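You operate a simulated robot arm through the tools that you are given. There is no shell and no other tool.

You run a simulated two-armed robot. Do the job below in one go: nothing can be reset, and whatever is moved stays where it is left.

Task
Take the alloy bracket and leave it on the bench top behind the winder. Pick up the purple gauge with one hand, pass it to the other hand and put it on the port bench top. Take the orange cloth and put it on the analyser trolley top. Take the purple cloth and put it on the black mat. Push the gaskets drawer shut. Put the purple brush on the port bench top away on the flue bench edge. Open the trays drawer, take the green oven cloth and leave it inside and shut the drawer again. Put the yellow grease brush on top of the gold scaled valve block. Take the purple pad on the free end of the test bench and put it away on the port bench top. Take the purple file and put it on the oven bench top. Take the blue water tape reel and leave it on top of the black flue mallet. Any order will do. Set down upright: purple gauge, purple pad, purple file, blue water tape reel.

It is judged by the outcome, as a careful person would: the job done as asked, and still so three seconds after it is handed in. It fails if anything else is knocked over, pushed out of place, dropped, spilled or broken. Flat cloth is picked up by pressing the open fingertips on it (5 to 10 N) and closing them slowly along it; thin cloth reads only 2 to 8 mm in the jaws.

Robot
Two 7-joint arms with two-finger parallel grippers on one trunk, on a base that drives. Base frame: it is fixed to the floor where the robot stands at the start and does not move with it; the origin is under the middle of the robot, x ahead of it, y to its left, z up; the surface under the hand at the start is at about z = 90. Readings come in cm, degrees, newtons and seconds.
The left shoulder is at the start at [8, 13.1, 94.7], the right one opposite. With the tool pointing down near the work surface each hand reaches from about 38 to 84 cm from the robot's upright axis, wherever it stands, measured 20 degrees to its own side. Places, roughly: alloy bracket (3x8x8 cm) [70, 20, 90]; analyser trolley top (40x22 cm) [-466, -144, 84]; bench top behind the winder [110, -380, 90]; black flue mallet (6x6x13 cm) [-90, 360, 90]; black mat [-480, 50, 90]; blue water tape reel (5x5x6 cm) [-70, 340, 90]; flue bench edge (50x12 cm) [-530, 40, 90]; gaskets drawer [-320, 40, 70]; green oven cloth (8x7x5 cm) [-250, 200, 90]; orange cloth (8x7x5 cm) [-590, 50, 80]; oven bench top [-230, 180, 90]; port bench top [-350, 50, 90]; purple brush (7x4x7 cm) [-330, 50, 90]; purple cloth (8x7x5 cm) [-540, -140, 90]; purple file (9x4x6 cm) [-70, 360, 90]; purple gauge [-475, 50, 100]; purple pad (6x5x6 cm) [-80, 350, 90]; scaled valve block (8x6x4 cm) [-90, 330, 90]; trays drawer [-220, 230, 70]; trays drawer inside [-230, 230, 60]; yellow grease brush (4x4x6 cm) [-80, 340, 90]. Payload 1.57 kg a hand.
The tool frame of a hand sits at the grasp point between the pads (the TCP): z along the fingers, y along the line on which they close. The tips reach 3 cm beyond it. The gripper opens to 11 cm. The fingers are 2.4 cm wide and 1.2 cm thick; the gripper's body (4.8 by 11.2 cm) begins 7.8 cm behind the TCP.
Orientation is told as [roll, pitch, yaw] about the base's x, y, z axes, in that order, counted from this pose: with the fingers straight down and closing along the base's y, the tool's x points along the base's -x, its y along +y and its z along -z.

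Tools
- The arms move only by the tool play_rows. It takes "left_increments", "right_increments" or both (then of equal length, played together; a hand with none holds still); each is a list of rows, each an object (a shift or turn left out is 0, a gripper value left out holds the last) with "delta_pos": the shift along the tool's x, y, z in cm, a list of three; "delta_rot": the turn, a rotation vector about the tool's x, y, z in degrees, a list of three; "fingers": the opening, from 0 (shut) to 1 (fully open). In form: [{"delta_pos": [x, y, z], "delta_rot": [ax, ay, az], "fingers": fingers}, ...]. A call has 1 to 20 rows; each row shifts and turns the commanded pose from where the row before left it, along the tool's axes as they then stand. Rows are played at 5 a second. More than 5 cm and 8.6 degrees between two rows, or a gripper value outside its range, and nothing of the call is played. Where a pose cannot be reached the arm comes as near as it can. A force on the tool above 40 N (or 10 N above the force at the start of the call, whichever is more), or a blocked arm, ends the call early, and 0.2 s more pass. The fingers move at their own pace (about 10.8 cm/s each) and stop on an object; they squeeze with about 28 N. The grip force told is the motor's: it shows also when the fingers shut on nothing. Time passes only in rows, and 0.2 s behind the last, so rows that do not move let the fingers close. The reply holds the time, the measured pose of the TCP, the force on the tool along the base axes, the opening and the grip force, in the units named above and with some noise, with the torque about the TCP (base axes, N m) and any sound that the robot's microphone picked up, and new pictures: "pictures" is both (left out), scene, wrist or none (wrist: the cameras of the hands that moved).
- Cameras (640 x 400 px; columns grow to the right, rows downward): "scene" is now at [-5.03, 2.18, 142.64]; the picture's right is [0.24, -0.97, 0.00], its down [-0.47, -0.11, -0.88] and it looks along [0.85, 0.21, -0.48] (base axes); focal length 275 px, centre (320, 200). "left" rides on the left gripper at [7, -1.6, -14.1] in its tool frame; the picture's right is [0.23, 0.97, 0.00], its down [-0.86, 0.20, -0.48] and it looks along [-0.47, 0.11, 0.88] (tool axes); focal length 222 px, centre (320, 200). "right" rides on the right gripper at [7, 1.6, -14.1] in its tool frame; the picture's right is [-0.23, 0.97, 0.00], its down [-0.86, -0.20, -0.48] and it looks along [-0.47, -0.11, 0.88] (tool axes); focal length 222 px, centre (320, 200). There is no depth. A picture from a camera that has moved, and an enlarged one, comes with that camera's place and axes in the base frame and with its lens.
- steer(legs): drives the robot by 1 to 6 legs, each [ahead, left, turn to the left] in cm, cm and degrees, along the robot's own axes; the way and the turn of a leg run together, so that a leg with both is an arc; at most 150 cm and 180 degrees a leg. The arms and the cameras ride along, it lands a little off, and it stops where it bumps. It gives what a move gives, and a new picture of the scene camera.
- aim_head(pan, tilt): turns the head with the scene camera to pan (to the left, within 109 degrees either way) and tilt (down, from -29 to 69), counted from straight ahead of the robot. It gives what a move gives, and a new picture of the scene camera.
- close_up(camera, box): a new picture of the part [left, top, right, bottom] of that camera's present view, enlarged. It takes no simulated time.
- hand_in(): hands the job in; it is judged then, once.

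Places have to be worked out from the pictures, the camera data and where the tool is seen. Open the grippers and draw the arms clear of the work before you hand the job in, unless the task says otherwise.

The tools are called after "Request:" as a command line: name --argument value ..., lists and objects as JSON in quotes. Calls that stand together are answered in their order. play_rows: Moves the arms, as the interface text tells. Its arguments: {"type":"object","properties":{"left_increments":{"type":"array","items":{"type":"object","properties":{"delta_pos":{"type":"array","items":{"type":"number"}},"delta_rot":{"type":"array","items":{"type":"number"}},"fingers":{"type":"number"}}}},"right_increments":{"type":"array","items":{"type":"object","properties":{"delta_pos":{"type":"array","items":{"type":"number"}},"delta_rot":{"type":"array","items":{"type":"number"}},"fingers":{"type":"number"}}}},"pictures":{"type":"string","enum":["both","scene","wrist","none"]}},"required":[]} The other tools are called the same way: steer (legs) drives the base; aim_head (pan, tilt) turns the head that bears the scene camera; close_up (camera, box) takes an enlarged picture of a part of a camera's view; hand_in () hands the job in.

At the start:

```text
t: 0.0
left_ee_pos: [55.31, 41.1, 115.82]
left_tool_rot: [0.1, 0.0, -0.1]
left_contact_force: [-0.1, 0.1, 0.3]
left_torque: [0.0, -0.02, 0.03]
left_grip_width: 10.98
left_gripper_force: 0.1
right_ee_pos: [62.72, -11.85, 108.47]
right_tool_rot: [-0.1, 0.0, 0.1]
right_contact_force: [0.0, 0.1, 0.2]
right_torque: [-0.03, -0.01, -0.01]
right_grip_width: 11.0
right_gripper_force: 0.0
robot x, y, heading: [0.08, 0.43, -0.2]
head pan, tilt: [13.8, 28.8]
```

scene: 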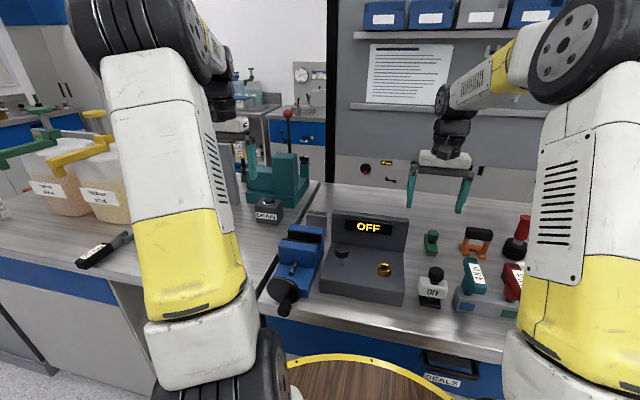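
right: 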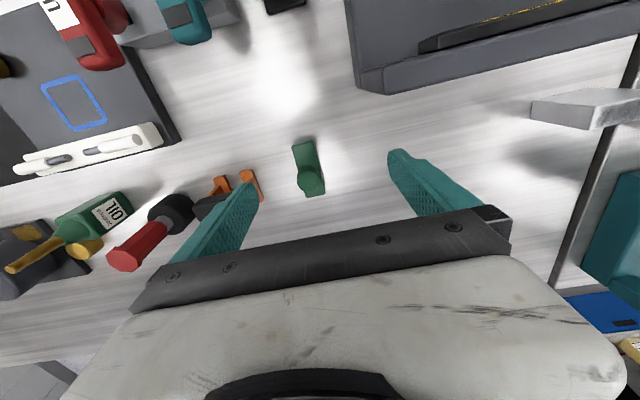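
left: 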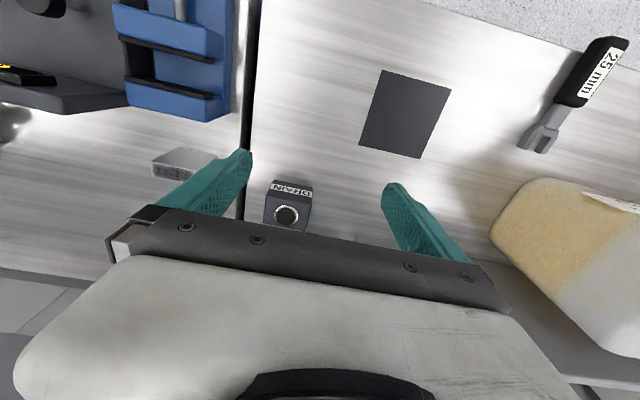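

I'll begin by looking closely at the bracket in each camera, which I place near [66, 20].

Request:
close_up --camera "left" --box '[100, 100, 340, 250]'

Request:
close_up --camera "right" --box '[480, 50, 640, 150]'

Request:
close_up --camera "scene" --box '[220, 160, 540, 360]'

```text
2.67 times, centred on (220, 175) of left
camera zoom: at [48.33, 39.47, 129.76], right [-0.23, 0.97, 0.0], down [0.86, 0.2, 0.48], along [0.47, 0.11, -0.88], focal length 592 px, centre (587, 267)
```

zoom: 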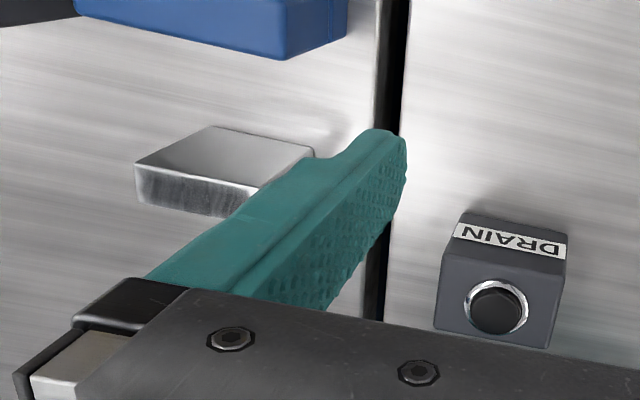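

```text
4.00 times, centred on (560, 100) of right
camera zoom: at [55.77, -10.21, 122.56], right [0.23, 0.97, 0.0], down [0.86, -0.2, 0.48], along [0.47, -0.11, -0.88], focal length 888 px, centre (-640, 600)
```

zoom: 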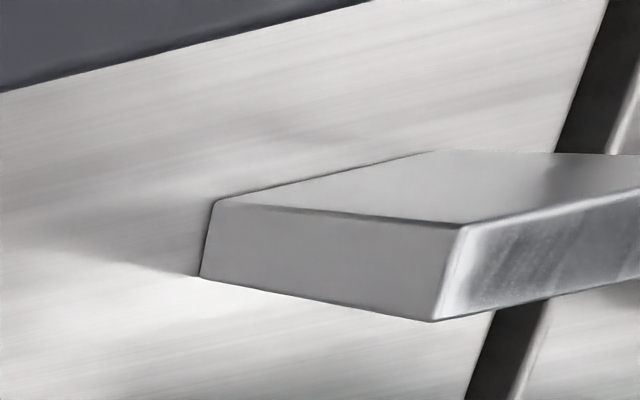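

```text
2.00 times, centred on (380, 260) of scene
camera zoom: at [-5.03, 2.18, 142.64], right [0.24, -0.97, 0.0], down [-0.47, -0.11, -0.88], along [0.85, 0.21, -0.48], focal length 549 px, centre (200, 80)
```

zoom: 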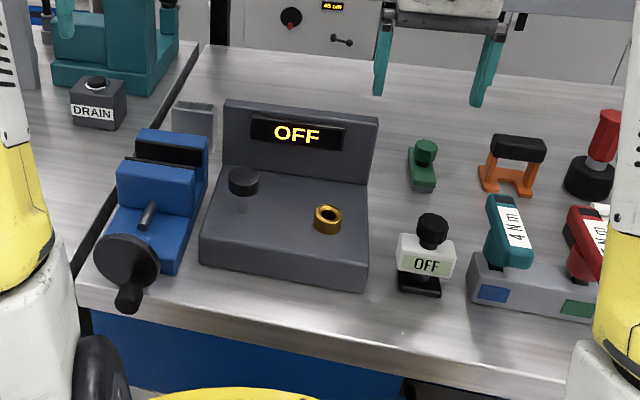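

The bracket stands as an upright slab: x about 64.7–67.5, y 17–25, top near z 98. I'll turn the left hand 90° so its fingers close along x, and survey the room with the head at the same time.

Request:
play_rows --left_increments '[{"delta_rot": [0, 0, 8.2]}, {"delta_rot": [0, 0, 8.2]}, {"delta_rot": [0, 0, 8.2]}, {"delta_rot": [0, 0, 8.2]}, {"delta_rot": [0, 0, 8.2]}, {"delta_rot": [0, 0, 8.2]}, {"delta_rot": [0, 0, 8.2]}, {"delta_rot": [0, 0, 8.2]}, {"delta_rot": [0, 0, 8.2]}, {"delta_rot": [0, 0, 8.2]}, {"delta_rot": [0, 0, 8.0]}, {"delta_pos": [0, 0, 0]}]' --pictures "wrist"

Request:
aim_head --pan -60 --tilt 15

Request:
aim_head --pan -109 --tilt 15

Request:
aim_head --pan 60 --tilt 15

Request:
aim_head --pan 109 --tilt 15

```text
t: 2.6
left_ee_pos: [55.46, 41.1, 115.81]
left_tool_rot: [-0.1, 0.0, -90.1]
left_contact_force: [0.5, -0.3, -0.3]
left_torque: [0.01, 0.08, 0.05]
left_grip_width: 10.99
left_gripper_force: 0.0
right_ee_pos: [62.68, -11.81, 108.52]
right_tool_rot: [-0.1, 0.0, -0.1]
right_contact_force: [0.7, -0.2, 0.3]
right_torque: [0.01, 0.0, 0.02]
right_grip_width: 11.02
right_gripper_force: 0.0
robot x, y, heading: [-0.18, -0.02, 0.1]
head pan, tilt: [13.8, 28.8]
camera left: at [53.73, 48.04, 129.74], right [0.97, 0.23, 0.0], down [0.2, -0.86, 0.48], along [0.11, -0.47, -0.88], focal length 222 px, centre (320, 200)
```

left: 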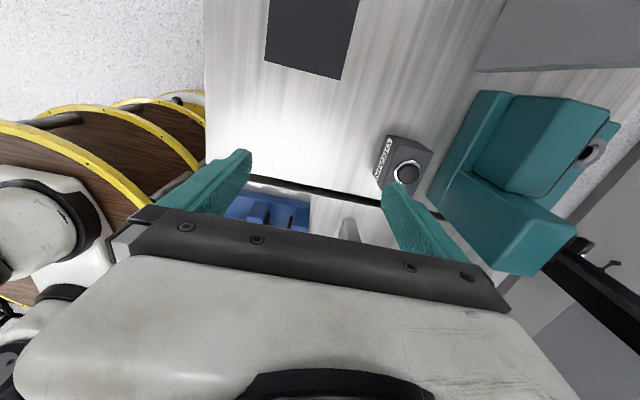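

```text
t: 4.1
left_ee_pos: [55.37, 41.13, 115.58]
left_tool_rot: [0.0, 0.0, -90.0]
left_contact_force: [0.8, -0.1, -0.1]
left_torque: [-0.01, 0.03, -0.01]
left_grip_width: 10.98
left_gripper_force: 0.2
right_ee_pos: [62.73, -11.86, 108.54]
right_tool_rot: [0.0, 0.0, 0.1]
right_contact_force: [-0.6, 0.1, -0.2]
right_torque: [-0.02, 0.02, -0.02]
right_grip_width: 11.0
right_gripper_force: 0.0
robot x, y, heading: [0.01, 0.12, 0.2]
head pan, tilt: [-60.0, 15.0]
camera scene: at [-9.18, -8.07, 144.86], right [-0.87, -0.5, 0.0], down [-0.13, 0.22, -0.97], along [0.48, -0.84, -0.26], focal length 275 px, centre (320, 200)
```

scene: 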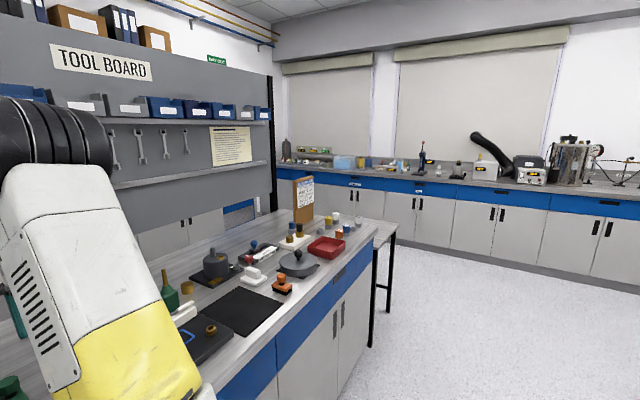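

```text
t: 5.2
left_ee_pos: [55.39, 41.04, 115.56]
left_tool_rot: [0.0, 0.0, -90.0]
left_contact_force: [0.2, -0.2, 0.1]
left_torque: [-0.03, 0.0, 0.0]
left_grip_width: 11.0
left_gripper_force: 0.1
right_ee_pos: [62.67, -11.77, 108.5]
right_tool_rot: [0.0, 0.0, 0.0]
right_contact_force: [0.2, -0.5, 0.1]
right_torque: [-0.05, -0.01, -0.03]
right_grip_width: 11.02
right_gripper_force: 0.1
robot x, y, heading: [0.12, -0.06, -0.2]
head pan, tilt: [-108.9, 15.0]
camera scene: at [-16.87, -8.83, 144.86], right [-0.95, 0.32, 0.0], down [0.08, 0.24, -0.97], along [-0.31, -0.91, -0.26], focal length 275 px, centre (320, 200)
```

scene: 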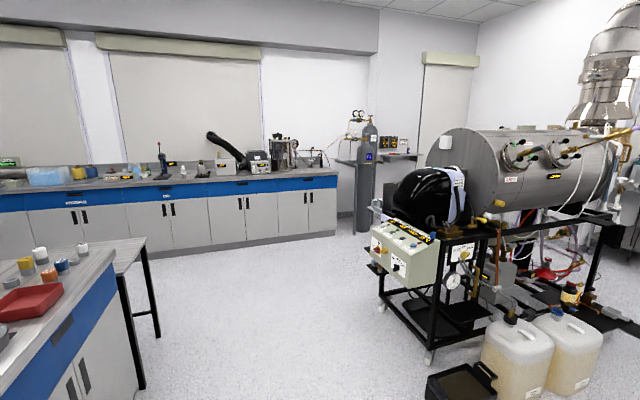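

```text
t: 7.8
left_ee_pos: [55.48, 41.1, 115.6]
left_tool_rot: [0.0, 0.0, -90.1]
left_contact_force: [-0.4, -0.4, -0.1]
left_torque: [-0.02, -0.02, -0.01]
left_grip_width: 11.01
left_gripper_force: 0.0
right_ee_pos: [62.65, -11.88, 108.51]
right_tool_rot: [0.0, -0.1, 0.0]
right_contact_force: [0.2, 0.0, 1.2]
right_torque: [0.0, -0.02, -0.02]
right_grip_width: 11.0
right_gripper_force: 0.1
robot x, y, heading: [-0.26, -0.4, -0.1]
head pan, tilt: [60.0, 15.0]
camera scene: at [-9.19, 8.1, 144.86], right [0.87, -0.5, 0.0], down [-0.13, -0.22, -0.97], along [0.48, 0.84, -0.26], focal length 275 px, centre (320, 200)
```

scene: 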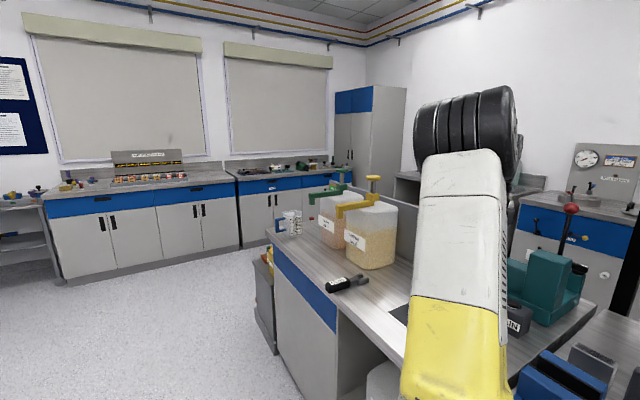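

```text
t: 9.0
left_ee_pos: [55.29, 41.08, 115.59]
left_tool_rot: [0.1, 0.1, -90.1]
left_contact_force: [0.6, 0.3, 0.4]
left_torque: [-0.01, -0.01, -0.02]
left_grip_width: 11.02
left_gripper_force: 0.0
right_ee_pos: [62.61, -11.98, 108.43]
right_tool_rot: [-0.1, 0.0, 0.0]
right_contact_force: [0.7, 0.1, -0.5]
right_torque: [0.02, 0.01, 0.0]
right_grip_width: 10.99
right_gripper_force: 0.0
robot x, y, heading: [-0.11, -0.03, 0.1]
head pan, tilt: [108.9, 15.0]
camera scene: at [-16.87, 8.86, 144.86], right [0.95, 0.32, 0.0], down [0.08, -0.24, -0.97], along [-0.31, 0.91, -0.26], focal length 275 px, centre (320, 200)
```

scene: 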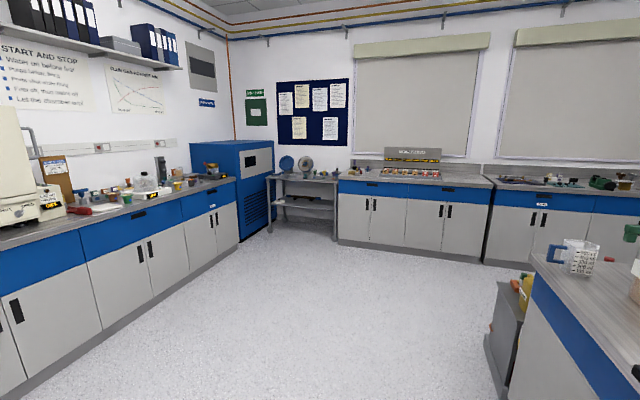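

The lab layout is clear now: benches run along both walls and there are islands toward -x. I'll bring the left hand over the bracket, moving along y first and then x, and part-close the fingers.

Request:
play_rows --left_increments '[{"delta_pos": [-4, 0, 0]}, {"delta_pos": [-4, 0, 0]}, {"delta_pos": [-4, 0, 0], "fingers": 0.7}, {"delta_pos": [-4, 0, 0]}, {"delta_pos": [-4.1, 2, 0]}, {"delta_pos": [0, 4.3, 0]}, {"delta_pos": [0, 4.3, 0]}, {"delta_pos": [0, 0, 0]}]' --pictures "wrist"

Request:
aim_head --pan 18 --tilt 35

```text
t: 10.8
left_ee_pos: [66.12, 21.09, 115.79]
left_tool_rot: [-0.1, 0.0, -90.0]
left_contact_force: [-0.4, 0.2, 0.4]
left_torque: [-0.02, 0.05, 0.02]
left_grip_width: 7.72
left_gripper_force: 0.0
right_ee_pos: [62.75, -11.95, 108.51]
right_tool_rot: [0.0, -0.1, 0.0]
right_contact_force: [-0.7, 0.2, -0.3]
right_torque: [0.0, 0.01, 0.01]
right_grip_width: 10.99
right_gripper_force: 0.1
robot x, y, heading: [-0.14, 0.29, 0.2]
head pan, tilt: [108.9, 15.0]
camera left: at [64.4, 27.98, 129.86], right [0.97, 0.23, 0.0], down [0.2, -0.86, 0.48], along [0.11, -0.47, -0.88], focal length 222 px, centre (320, 200)
```

left: 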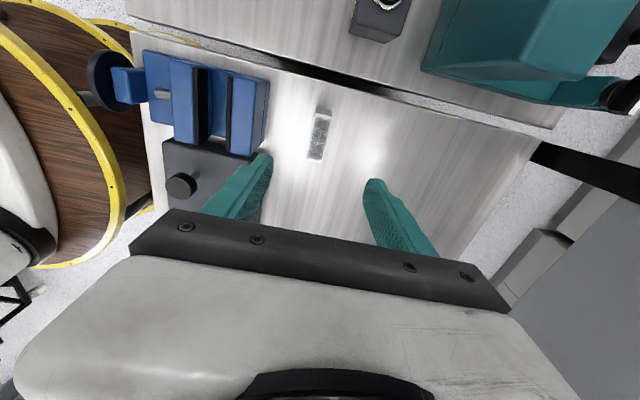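

```text
t: 12.4
left_ee_pos: [66.03, 21.11, 115.82]
left_tool_rot: [0.0, -0.1, -90.0]
left_contact_force: [-0.1, 0.6, 0.5]
left_torque: [0.03, 0.0, -0.02]
left_grip_width: 7.68
left_gripper_force: 0.0
right_ee_pos: [62.71, -11.81, 108.52]
right_tool_rot: [0.0, 0.0, 0.1]
right_contact_force: [-0.1, -0.1, -0.5]
right_torque: [-0.02, 0.02, -0.01]
right_grip_width: 11.01
right_gripper_force: 0.1
robot x, y, heading: [-0.32, -0.27, 0.2]
head pan, tilt: [18.0, 35.0]
camera scene: at [-5.48, 2.74, 141.66], right [0.31, -0.95, 0.0], down [-0.55, -0.18, -0.82], along [0.78, 0.25, -0.57], focal length 275 px, centre (320, 200)
```

scene: 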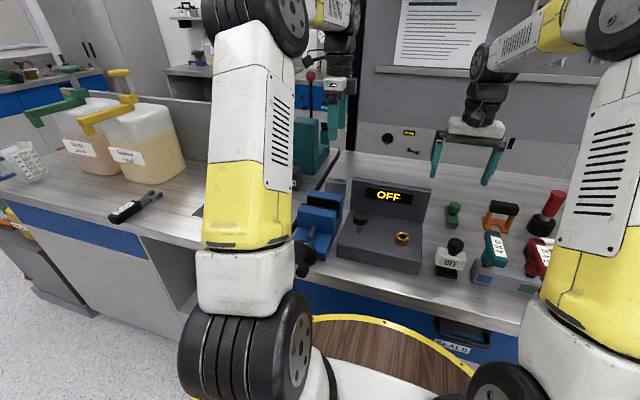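

The bracket is aligned between the fingers, centred at x≈65.8, and the console edge is at about x 59. I'll narrow the fingers, shift slightly to +y for clearance, go down to z≈96 and close.

Request:
play_rows --left_increments '[{"delta_pos": [0.5, 0, 3], "fingers": 0.6}, {"delta_pos": [0, 0, 4]}, {"delta_pos": [0, 0, 4]}, {"delta_pos": [0, 0, 3]}, {"delta_pos": [0, 0, 2.5]}, {"delta_pos": [0, 0, 2]}, {"delta_pos": [0, 0, 1.5]}, {"delta_pos": [0, 0, 0]}]' --pictures "both"

```text
t: 14.2
left_ee_pos: [66.09, 21.54, 95.8]
left_tool_rot: [0.0, 0.1, -90.0]
left_contact_force: [0.6, 0.4, -0.2]
left_torque: [-0.02, -0.01, -0.02]
left_grip_width: 6.61
left_gripper_force: 0.1
right_ee_pos: [62.69, -11.92, 108.59]
right_tool_rot: [0.0, 0.0, -0.1]
right_contact_force: [0.0, 1.2, 0.1]
right_torque: [0.0, -0.05, 0.04]
right_grip_width: 11.0
right_gripper_force: 0.0
robot x, y, heading: [0.06, -0.06, -0.0]
head pan, tilt: [18.0, 35.0]
camera scene: at [-5.48, 2.73, 141.66], right [0.31, -0.95, 0.0], down [-0.55, -0.18, -0.82], along [0.78, 0.25, -0.57], focal length 275 px, centre (320, 200)
camera left: at [64.37, 28.55, 109.82], right [0.97, 0.23, 0.0], down [0.2, -0.86, 0.48], along [0.11, -0.47, -0.88], focal length 222 px, centre (320, 200)
```

scene: 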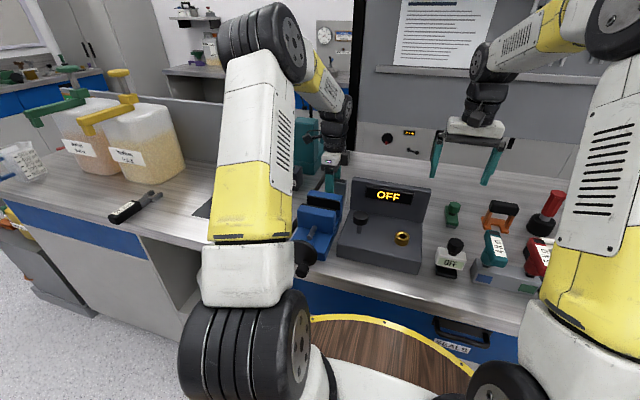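
left: 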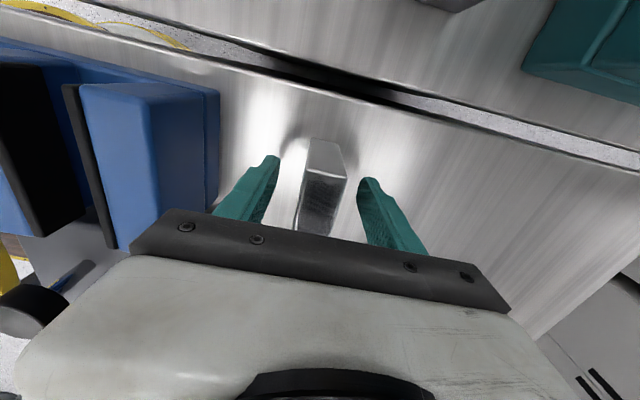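

The fingers straddle the bracket, so I'll close and lift straight up slowly.

Request:
play_rows --left_increments '[{"fingers": 0.3}, {"fingers": 0.0}, {}, {}, {}, {"delta_pos": [0, 0, -1]}, {"delta_pos": [0, 0, -2]}, {"delta_pos": [0, 0, -3]}, {"delta_pos": [0, 0, -4]}, {"delta_pos": [0, 0, -4]}, {"delta_pos": [0, 0, -4]}, {"delta_pos": [0, 0, -4]}, {}]' --pictures "both"

```text
t: 17.0
left_ee_pos: [66.25, 21.37, 117.56]
left_tool_rot: [0.1, 0.0, -89.9]
left_contact_force: [-0.8, 0.2, -3.8]
left_torque: [0.03, 0.01, -0.04]
left_grip_width: 2.59
left_gripper_force: 27.7
right_ee_pos: [62.64, -11.84, 108.53]
right_tool_rot: [0.0, -0.1, 0.0]
right_contact_force: [0.3, -0.4, 0.6]
right_torque: [-0.03, 0.01, 0.0]
right_grip_width: 11.0
right_gripper_force: 0.0
robot x, y, heading: [-0.09, -0.2, 0.3]
head pan, tilt: [18.0, 35.0]
camera scene: at [-5.47, 2.74, 141.66], right [0.31, -0.95, 0.0], down [-0.55, -0.18, -0.82], along [0.78, 0.25, -0.57], focal length 275 px, centre (320, 200)
camera left: at [64.57, 28.33, 131.66], right [0.97, 0.23, 0.0], down [0.2, -0.86, 0.48], along [0.11, -0.47, -0.88], focal length 222 px, centre (320, 200)
```

scene: 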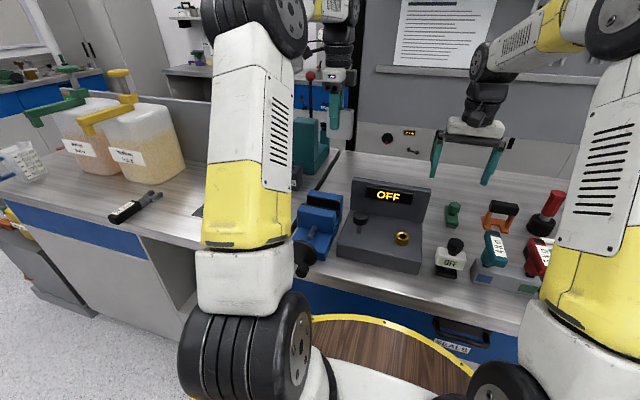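
left: 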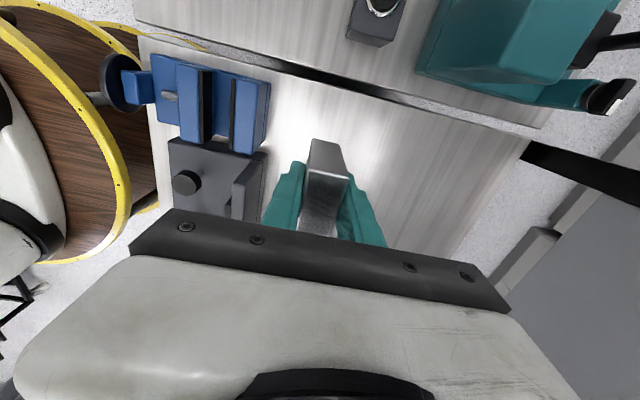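

Bracket held (2.6 cm in the jaws, about 4 N of load). I'll retract and raise both hands for travel, then back out and look toward the -y wall bench.

Request:
play_rows --left_increments '[{"delta_pos": [0, -2, -2]}, {"delta_pos": [1, -4, -2]}, {"delta_pos": [1, -4, 0]}, {"delta_pos": [1, -4, 0]}, {"delta_pos": [1, -4, 0]}, {"delta_pos": [0, -2, 0]}, {}]' --right_increments '[{"delta_pos": [0, 0, -4]}, {"delta_pos": [0, 0, -4]}, {"delta_pos": [4, -2, -2]}, {"delta_pos": [4, -2, 0]}, {"delta_pos": [4, -2, 0]}, {"delta_pos": [4, -2, 0]}, {}]' --pictures "none"

Request:
steer --legs '[[-50, 0, 0], [0, 0, -90]]'

Request:
aim_head --pan 20 --tilt 10

```text
t: 18.6
left_ee_pos: [46.0, 25.57, 121.59]
left_tool_rot: [0.0, 0.0, -90.0]
left_contact_force: [0.8, -0.3, -2.5]
left_torque: [0.02, 0.0, 0.01]
left_grip_width: 2.55
left_gripper_force: 28.2
right_ee_pos: [46.68, -19.86, 118.53]
right_tool_rot: [-0.1, -0.1, -0.1]
right_contact_force: [-0.8, -0.1, -0.1]
right_torque: [-0.01, -0.01, -0.01]
right_grip_width: 10.98
right_gripper_force: 0.0
robot x, y, heading: [0.05, -0.15, 0.1]
head pan, tilt: [18.0, 35.0]
```

```text
t: 25.5
left_ee_pos: [-26.52, -46.69, 121.56]
left_tool_rot: [-0.1, 0.0, 178.2]
left_contact_force: [0.1, 0.6, -3.5]
left_torque: [0.0, -0.04, 0.04]
left_grip_width: 2.6
left_gripper_force: 28.4
right_ee_pos: [-71.8, -45.94, 118.58]
right_tool_rot: [0.1, 0.0, -91.8]
right_contact_force: [-0.1, -0.1, -0.1]
right_torque: [-0.03, -0.02, -0.02]
right_grip_width: 11.01
right_gripper_force: 0.1
robot x, y, heading: [-50.63, 0.22, -91.7]
head pan, tilt: [18.0, 35.0]
camera scene: at [-47.61, 5.75, 141.66], right [-0.96, -0.28, 0.0], down [-0.16, 0.55, -0.82], along [0.23, -0.79, -0.57], focal length 275 px, centre (320, 200)
```

scene: 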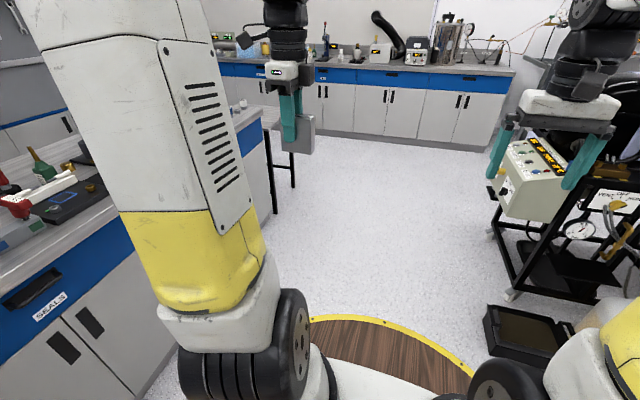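

```text
t: 26.4
left_ee_pos: [-26.56, -46.71, 121.65]
left_tool_rot: [0.0, -0.1, 178.1]
left_contact_force: [0.7, 1.0, -2.9]
left_torque: [-0.02, -0.03, 0.0]
left_grip_width: 2.58
left_gripper_force: 28.1
right_ee_pos: [-71.9, -45.82, 118.57]
right_tool_rot: [0.0, 0.0, -91.7]
right_contact_force: [-0.2, 0.5, 0.4]
right_torque: [-0.02, 0.0, 0.0]
right_grip_width: 10.98
right_gripper_force: 0.0
robot x, y, heading: [-50.79, 0.05, -91.9]
head pan, tilt: [20.0, 10.0]
camera scene: at [-47.16, 5.37, 145.67], right [-0.95, -0.31, 0.0], down [-0.05, 0.17, -0.98], along [0.31, -0.94, -0.17], focal length 275 px, centre (320, 200)
```

scene: 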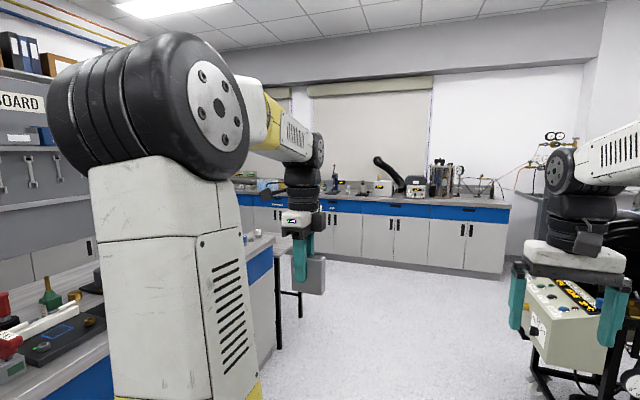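

The way down along x≈-50 is clear. I'll drive ahead about 235 cm toward the wall bench and then look at it.

Request:
steer --legs '[[120, 0, 1.8], [115, 0, 0]]'

Request:
aim_head --pan 50 --tilt 12

```text
t: 37.9
left_ee_pos: [-27.92, -280.42, 121.59]
left_tool_rot: [-0.1, 0.0, 179.3]
left_contact_force: [-0.1, -0.9, -3.5]
left_torque: [0.02, -0.03, 0.04]
left_grip_width: 2.6
left_gripper_force: 28.6
right_ee_pos: [-73.22, -280.53, 118.61]
right_tool_rot: [0.0, 0.0, -90.7]
right_contact_force: [-0.2, 0.6, 1.2]
right_torque: [0.0, 0.0, 0.01]
right_grip_width: 10.99
right_gripper_force: 0.1
robot x, y, heading: [-52.85, -234.19, -90.6]
head pan, tilt: [20.0, 10.0]
camera scene: at [-49.55, -228.74, 145.67], right [-0.94, -0.33, 0.0], down [-0.06, 0.16, -0.98], along [0.33, -0.93, -0.17], focal length 275 px, centre (320, 200)
```

scene: 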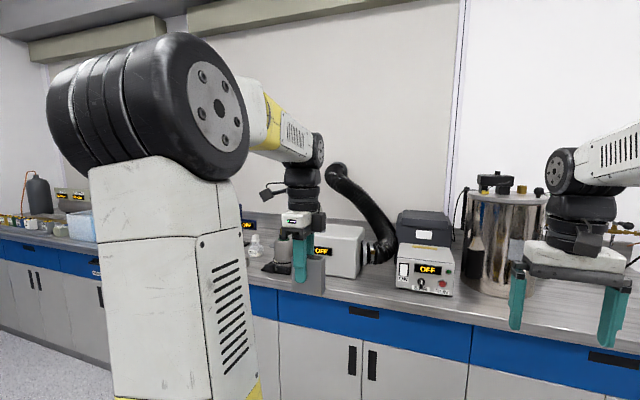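

```text
t: 38.8
left_ee_pos: [-27.91, -280.16, 121.67]
left_tool_rot: [0.0, 0.0, 179.3]
left_contact_force: [-0.8, -0.2, -2.8]
left_torque: [-0.02, -0.03, 0.0]
left_grip_width: 2.57
left_gripper_force: 28.5
right_ee_pos: [-73.13, -280.37, 118.64]
right_tool_rot: [0.0, 0.0, -90.9]
right_contact_force: [0.1, 0.2, -0.2]
right_torque: [0.0, -0.02, 0.0]
right_grip_width: 10.99
right_gripper_force: 0.0
robot x, y, heading: [-52.81, -233.97, -90.7]
head pan, tilt: [50.0, 12.0]
camera scene: at [-45.56, -226.05, 145.35], right [-0.65, -0.76, 0.0], down [-0.16, 0.14, -0.98], along [0.74, -0.64, -0.21], focal length 275 px, centre (320, 200)
```

scene: 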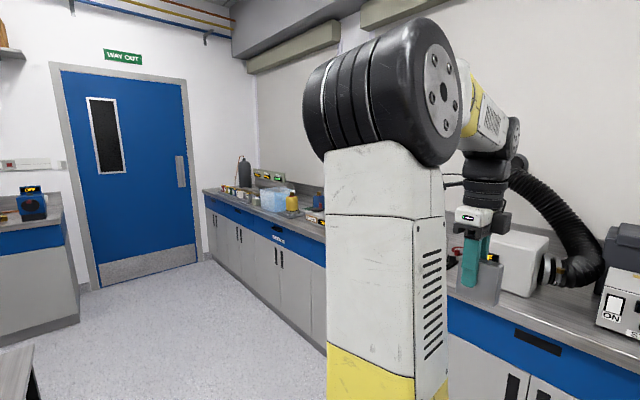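

The bench front is at y≈-330. I'll go forward about 20 cm for clearance from the side table, then slide left (+x) toward the winder area.

Request:
steer --legs '[[20, 0, 0.7], [0, 110, 0]]'

Request:
aim_head --pan 0 --tilt 25

Request:
aim_head --pan 45 --tilt 25

```text
t: 45.6
left_ee_pos: [81.47, -300.87, 121.62]
left_tool_rot: [0.0, 0.0, 179.2]
left_contact_force: [-0.1, -0.4, -3.2]
left_torque: [0.02, 0.0, 0.02]
left_grip_width: 2.58
left_gripper_force: 28.3
right_ee_pos: [36.24, -301.04, 118.57]
right_tool_rot: [0.0, 0.0, -90.8]
right_contact_force: [0.0, -0.1, -0.7]
right_torque: [0.0, -0.01, -0.01]
right_grip_width: 10.97
right_gripper_force: 0.0
robot x, y, heading: [57.0, -254.57, -90.5]
head pan, tilt: [50.0, 12.0]
camera scene: at [64.01, -246.62, 145.35], right [-0.65, -0.76, 0.0], down [-0.16, 0.14, -0.98], along [0.74, -0.64, -0.21], focal length 275 px, centre (320, 200)
```

scene: 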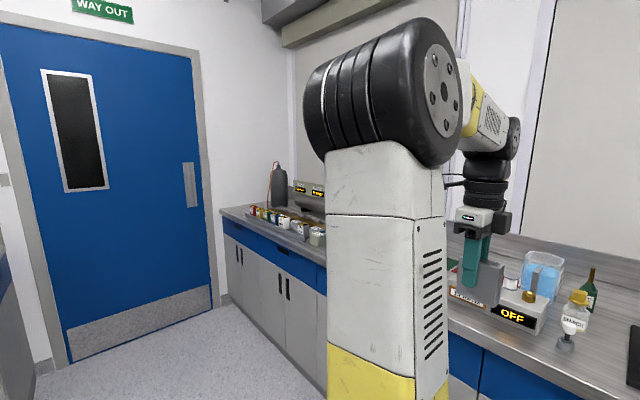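

```text
t: 46.8
left_ee_pos: [81.54, -300.93, 121.74]
left_tool_rot: [-0.1, 0.0, 179.2]
left_contact_force: [-0.4, -0.2, -3.0]
left_torque: [-0.01, -0.02, 0.02]
left_grip_width: 2.59
left_gripper_force: 28.0
right_ee_pos: [36.19, -300.92, 118.51]
right_tool_rot: [0.0, 0.0, -90.8]
right_contact_force: [0.4, 0.1, -0.4]
right_torque: [-0.03, 0.01, 0.0]
right_grip_width: 11.0
right_gripper_force: 0.1
robot x, y, heading: [56.43, -254.24, -90.8]
head pan, tilt: [0.0, 25.0]
camera scene: at [56.83, -249.74, 143.24], right [-1.0, 0.01, 0.0], down [0.01, 0.42, -0.91], along [-0.01, -0.91, -0.42], focal length 275 px, centre (320, 200)
```

scene: 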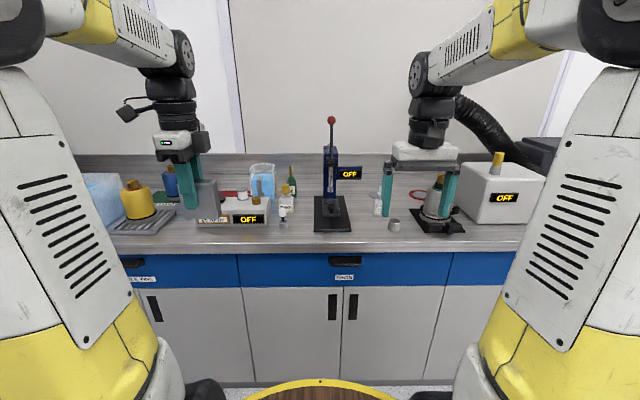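

```text
t: 47.9
left_ee_pos: [81.54, -300.97, 121.7]
left_tool_rot: [0.0, 0.1, 179.1]
left_contact_force: [0.1, 0.5, -3.3]
left_torque: [0.0, -0.04, -0.02]
left_grip_width: 2.6
left_gripper_force: 28.9
right_ee_pos: [36.21, -300.95, 118.57]
right_tool_rot: [0.1, 0.0, -90.9]
right_contact_force: [-0.1, 0.1, 1.1]
right_torque: [-0.01, 0.0, 0.02]
right_grip_width: 11.0
right_gripper_force: 0.0
robot x, y, heading: [56.94, -254.68, -90.8]
head pan, tilt: [45.0, 25.0]
camera scene: at [63.37, -247.14, 143.24], right [-0.72, -0.7, 0.0], down [-0.29, 0.3, -0.91], along [0.63, -0.65, -0.42], focal length 275 px, centre (320, 200)
```

scene: 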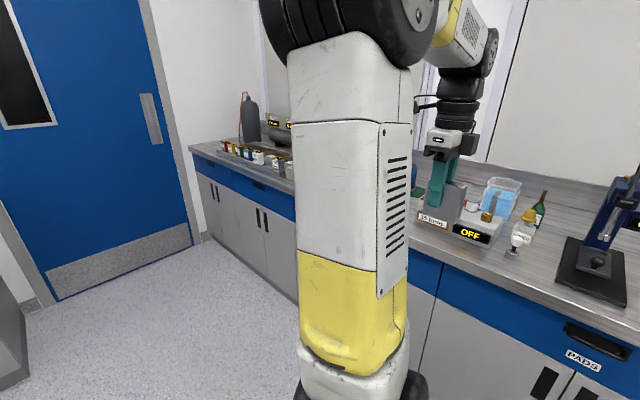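

I'll move a further 40 cm left so the winder is in front of me, and look at it enlarged.

Request:
steer --legs '[[0, 45, 0.8]]'

Request:
aim_head --pan 0 --tilt 28

Request:
close_up --camera "scene" --box '[160, 120, 480, 320]'

```text
t: 50.6
left_ee_pos: [128.08, -300.6, 121.77]
left_tool_rot: [0.0, 0.0, -179.5]
left_contact_force: [-0.5, 0.9, -2.8]
left_torque: [0.0, -0.06, 0.02]
left_grip_width: 2.59
left_gripper_force: 28.0
right_ee_pos: [82.86, -301.63, 118.62]
right_tool_rot: [0.0, 0.0, -89.6]
right_contact_force: [0.1, 0.7, -0.3]
right_torque: [-0.01, 0.0, -0.03]
right_grip_width: 11.01
right_gripper_force: 0.0
robot x, y, heading: [102.4, -254.82, -89.7]
head pan, tilt: [45.0, 25.0]
camera scene: at [108.89, -247.16, 143.24], right [-0.7, -0.71, 0.0], down [-0.3, 0.3, -0.91], along [0.65, -0.64, -0.42], focal length 275 px, centre (320, 200)
```

scene: 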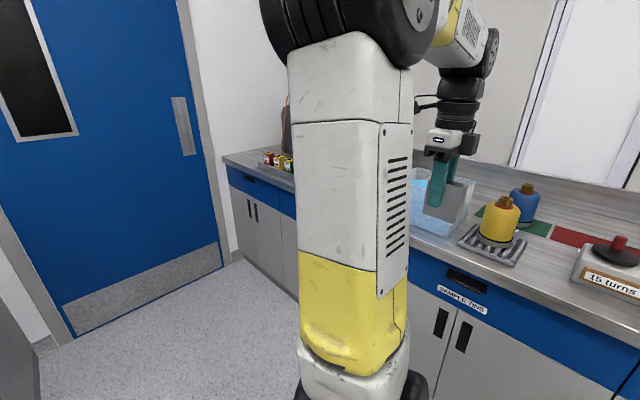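

```text
t: 51.8
left_ee_pos: [128.18, -300.56, 121.61]
left_tool_rot: [0.0, 0.0, -179.5]
left_contact_force: [0.0, -0.1, -4.1]
left_torque: [-0.02, -0.04, 0.0]
left_grip_width: 2.58
left_gripper_force: 28.4
right_ee_pos: [82.81, -301.54, 118.62]
right_tool_rot: [0.1, 0.0, -89.6]
right_contact_force: [0.1, -0.5, 1.0]
right_torque: [0.04, 0.0, 0.01]
right_grip_width: 11.0
right_gripper_force: 0.0
robot x, y, heading: [102.41, -254.76, -89.6]
head pan, tilt: [0.0, 28.0]
camera scene: at [102.41, -249.81, 142.76], right [-1.0, -0.01, 0.0], down [0.0, 0.47, -0.88], along [0.01, -0.88, -0.47], focal length 275 px, centre (320, 200)
```

scene: 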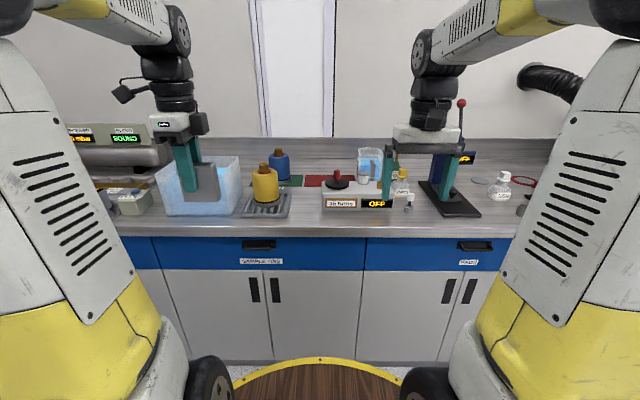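

```text
2.00 times, centred on (320, 220) of scene
camera zoom: at [102.41, -249.81, 142.76], right [-1.0, -0.01, 0.0], down [0.0, 0.47, -0.88], along [0.01, -0.88, -0.47], focal length 549 px, centre (320, 160)
```

zoom: 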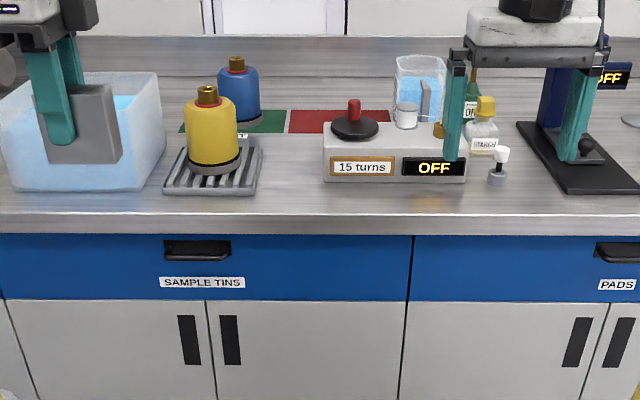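

The winder is the "15 turns" device, around x 75–103, y -336…-350. I'll view the area behind it with the wrist cameras.

Request:
close_up --camera "right" --box '[0, 0, 640, 400]'

Request:
close_up --camera "left" --box '[0, 0, 640, 400]'

Request:
close_up --camera "scene" --box '[240, 130, 440, 230]'

```text
1.00 times, centred on (320, 200) of right (not enlarged: the box is as wide or as high as the picture)
camera zoom: at [84.48, -294.57, 132.66], right [0.98, -0.22, 0.0], down [-0.19, -0.86, 0.48], along [-0.11, -0.47, -0.88], focal length 222 px, centre (320, 200)
```

zoom: 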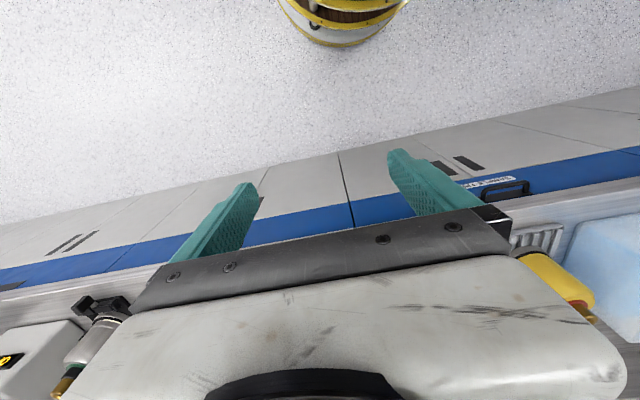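

```text
1.00 times, centred on (320, 200) of left (not enlarged: the box is as wide or as high as the picture)
camera zoom: at [135.09, -298.97, 135.75], right [0.23, -0.97, 0.0], down [-0.85, -0.21, 0.48], along [-0.47, -0.11, -0.88], focal length 222 px, centre (320, 200)
```

zoom: 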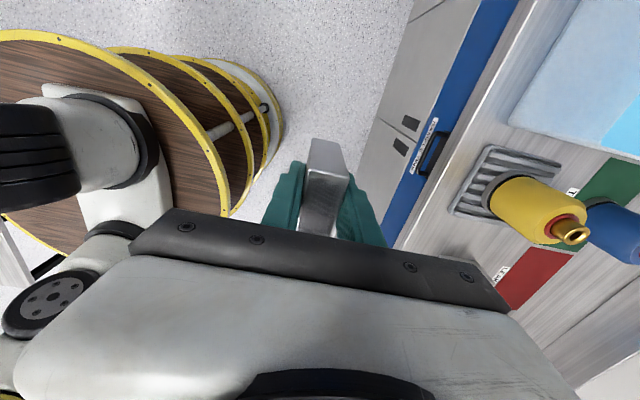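

```text
3.20 times, centred on (340, 180) of scene
camera zoom: at [102.41, -249.81, 142.76], right [-1.0, -0.01, 0.0], down [0.0, 0.47, -0.88], along [0.01, -0.88, -0.47], focal length 879 px, centre (256, 264)
```

zoom: 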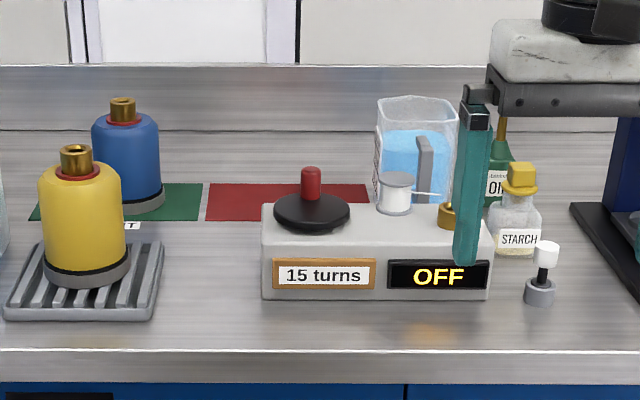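

Behind the winder there's bare bench behind the red and green zones (zones reach y≈-375, backsplash ≈-399). I'll aim for about [105, -380], so I edge the robot up to the bench first.

Request:
steer --legs '[[37, -5, 0]]'

Request:
close_up --camera "right" --box '[0, 0, 640, 400]'

Request:
close_up --camera "left" --box '[0, 0, 640, 400]'

```text
t: 54.1
left_ee_pos: [122.86, -337.79, 121.67]
left_tool_rot: [0.0, 0.0, 180.0]
left_contact_force: [-1.0, 0.0, -3.4]
left_torque: [0.01, -0.04, 0.03]
left_grip_width: 2.57
left_gripper_force: 27.8
right_ee_pos: [77.68, -338.42, 118.61]
right_tool_rot: [0.0, 0.0, -90.1]
right_contact_force: [0.5, 0.5, 0.5]
right_torque: [-0.01, -0.01, 0.0]
right_grip_width: 11.01
right_gripper_force: 0.1
robot x, y, heading: [97.4, -291.47, -90.0]
head pan, tilt: [0.0, 28.0]
camera scene: at [97.53, -286.81, 142.76], right [-1.0, 0.0, 0.0], down [0.0, 0.47, -0.88], along [0.0, -0.88, -0.47], focal length 275 px, centre (320, 200)
```

scene: 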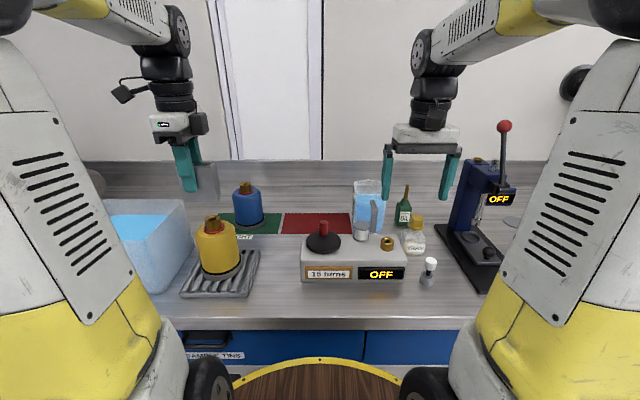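

```text
1.00 times, centred on (320, 200) of right (not enlarged: the box is as wide or as high as the picture)
camera zoom: at [79.24, -331.42, 132.66], right [0.97, -0.23, 0.0], down [-0.2, -0.85, 0.48], along [-0.11, -0.47, -0.88], focal length 222 px, centre (320, 200)
```

zoom: 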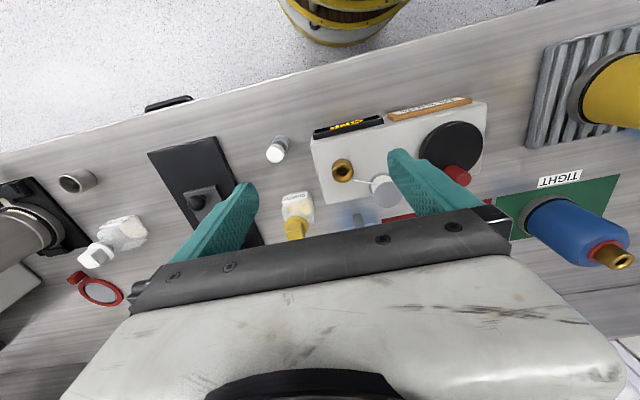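

```text
1.00 times, centred on (320, 200) of left (not enlarged: the box is as wide or as high as the picture)
camera zoom: at [129.81, -336.24, 135.75], right [0.23, -0.97, 0.0], down [-0.86, -0.2, 0.48], along [-0.47, -0.11, -0.88], focal length 222 px, centre (320, 200)
```

zoom: 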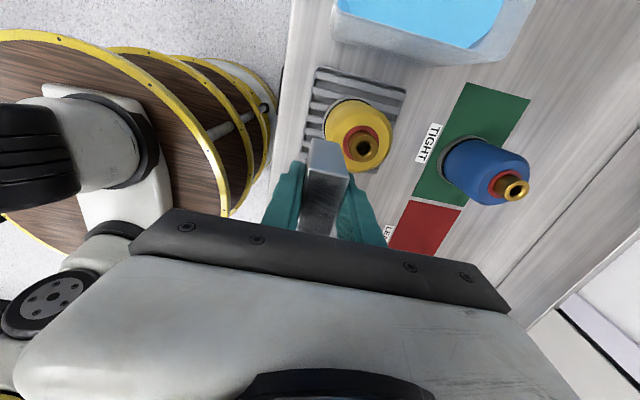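

Zones read LEAK and TIGHT, so the bracket should go on bare bench behind them (y < -376). I'll carry it at height to about [105, -380] and see whether the arm reaches.

Request:
play_rows --left_increments '[{"delta_pos": [-3, 2, 0]}, {"delta_pos": [-3, 3, 0]}, {"delta_pos": [-3, 3, 0]}, {"delta_pos": [-3, 3.5, 0]}, {"delta_pos": [-3, 4, 0]}, {"delta_pos": [-2.9, 4, 0]}, {"delta_pos": [0, 4.5, 0]}, {"delta_pos": [0, 4.5, 0]}, {"delta_pos": [0, 4.5, 0]}, {"delta_pos": [0, 4.5, 0]}, {"delta_pos": [0, 3.5, 0]}, {"delta_pos": [0, 1.5, 0]}, {}]' --pictures "both"

```text
t: 56.9
left_ee_pos: [105.08, -365.31, 119.13]
left_tool_rot: [-0.1, 0.0, 179.9]
left_contact_force: [0.9, 0.0, -3.2]
left_torque: [0.03, -0.05, 0.0]
left_grip_width: 2.57
left_gripper_force: 28.2
left hand out of reach, approached as far as the arm can: row 8, 9, 10, 11, 12
right_ee_pos: [77.58, -338.29, 118.51]
right_tool_rot: [-0.1, 0.0, -90.1]
right_contact_force: [-0.8, 0.0, 0.0]
right_torque: [0.03, 0.01, 0.03]
right_grip_width: 10.98
right_gripper_force: 0.1
robot x, y, heading: [97.75, -291.9, -90.0]
head pan, tilt: [0.0, 28.0]
camera scene: at [97.53, -286.84, 142.76], right [-1.0, 0.0, 0.0], down [0.0, 0.47, -0.88], along [0.0, -0.88, -0.47], focal length 275 px, centre (320, 200)
camera left: at [111.94, -363.79, 133.32], right [0.23, -0.97, 0.0], down [-0.86, -0.2, 0.48], along [-0.47, -0.11, -0.88], focal length 222 px, centre (320, 200)
```

scene: 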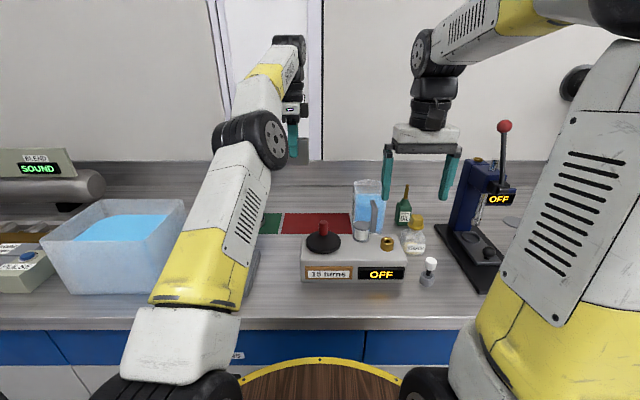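
left: 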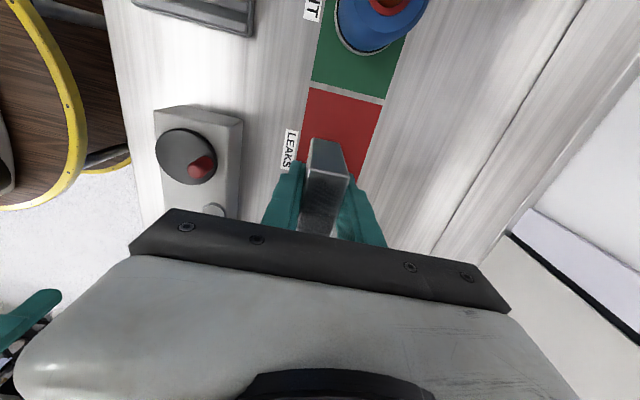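

Out of reach only because of the height; lower down the arm extends further. I'll descend 10 cm while shifting x slightly away from the blue bottle and check how y behaves.

Request:
play_rows --left_increments '[{"delta_pos": [-1, 0, 2]}, {"delta_pos": [-1, 0, 2]}, {"delta_pos": [0, 0, 2]}, {"delta_pos": [0, 0, 2]}, {"delta_pos": [0, 0, 2]}, {}]' --pictures "none"

```text
t: 58.3
left_ee_pos: [103.02, -365.46, 109.25]
left_tool_rot: [0.0, 0.0, 179.9]
left_contact_force: [-0.4, -0.4, -3.4]
left_torque: [0.04, -0.02, -0.05]
left_grip_width: 2.58
left_gripper_force: 28.3
right_ee_pos: [77.51, -338.46, 118.59]
right_tool_rot: [0.0, 0.0, -90.1]
right_contact_force: [0.0, 0.4, -0.2]
right_torque: [0.0, -0.02, 0.0]
right_grip_width: 10.99
right_gripper_force: 0.1
robot x, y, heading: [97.32, -291.93, -89.9]
head pan, tilt: [0.0, 28.0]
```

Commands continue from the actual pose. I'll extend further in y while lowering to z≈100.

Request:
play_rows --left_increments '[{"delta_pos": [0, 1.5, 2]}, {"delta_pos": [0, 2, 2]}, {"delta_pos": [0, 2, 2]}, {"delta_pos": [0, 2, 2]}, {"delta_pos": [0, 2.5, 1]}, {"delta_pos": [0, 2.5, 0.5]}, {"delta_pos": [0, 2.5, 0]}, {}]' --pictures "both"

```text
t: 60.1
left_ee_pos: [104.08, -372.12, 100.16]
left_tool_rot: [-0.1, 0.1, 179.9]
left_contact_force: [0.1, 0.4, -3.3]
left_torque: [-0.03, -0.03, 0.0]
left_grip_width: 2.57
left_gripper_force: 28.0
left hand out of reach, approached as far as the arm can: row 4, 5, 6, 7
right_ee_pos: [77.56, -338.44, 118.67]
right_tool_rot: [-0.1, -0.1, -90.1]
right_contact_force: [0.2, 0.5, 0.7]
right_torque: [0.01, 0.0, -0.01]
right_grip_width: 11.03
right_gripper_force: 0.1
robot x, y, heading: [97.47, -291.55, -90.1]
head pan, tilt: [0.0, 28.0]
camera scene: at [97.52, -286.84, 142.76], right [-1.0, 0.0, 0.0], down [0.0, 0.47, -0.88], along [0.0, -0.88, -0.47], focal length 275 px, centre (320, 200)
camera left: at [111.01, -370.51, 114.27], right [0.23, -0.97, 0.0], down [-0.86, -0.2, 0.48], along [-0.47, -0.11, -0.88], focal length 222 px, centre (320, 200)
```

scene: 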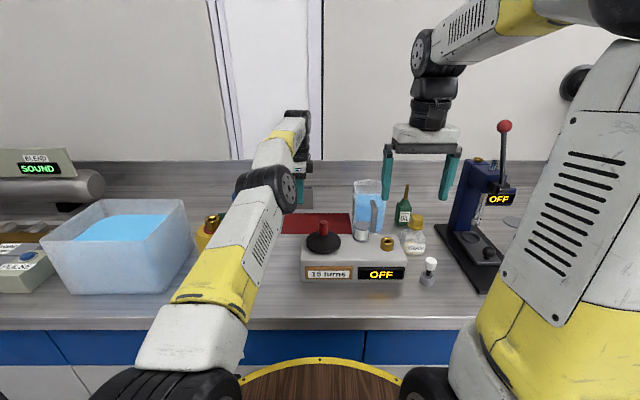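
left: 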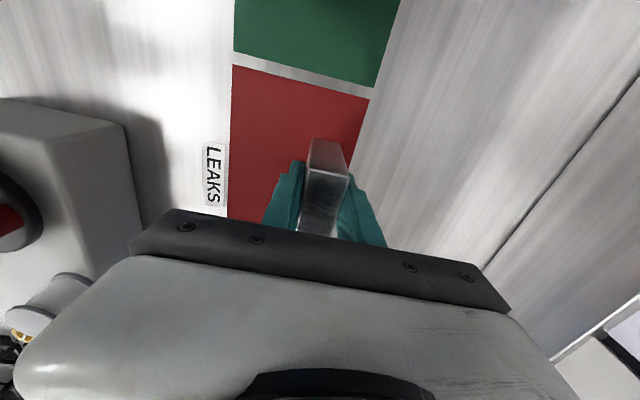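

The arm tops out at y≈-372; I need about -379. I'll nudge the base 2.5 cm closer (clearance is about 3 cm) and check.

Request:
steer --legs '[[2.5, 0, 0]]'

```text
t: 61.0
left_ee_pos: [103.96, -374.51, 100.2]
left_tool_rot: [0.0, -0.1, 179.8]
left_contact_force: [0.0, -0.2, -4.0]
left_torque: [-0.01, -0.05, -0.01]
left_grip_width: 2.59
left_gripper_force: 27.5
right_ee_pos: [77.58, -340.87, 118.62]
right_tool_rot: [0.0, 0.0, -90.1]
right_contact_force: [-0.9, 1.0, 0.2]
right_torque: [0.0, -0.07, 0.0]
right_grip_width: 11.02
right_gripper_force: 0.0
robot x, y, heading: [97.15, -294.23, -90.0]
head pan, tilt: [0.0, 28.0]
camera scene: at [97.52, -289.32, 142.76], right [-1.0, 0.0, 0.0], down [0.0, 0.47, -0.88], along [0.0, -0.88, -0.47], focal length 275 px, centre (320, 200)
```

scene: 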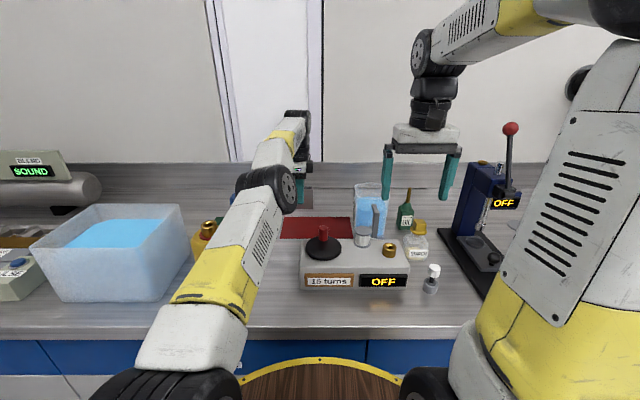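

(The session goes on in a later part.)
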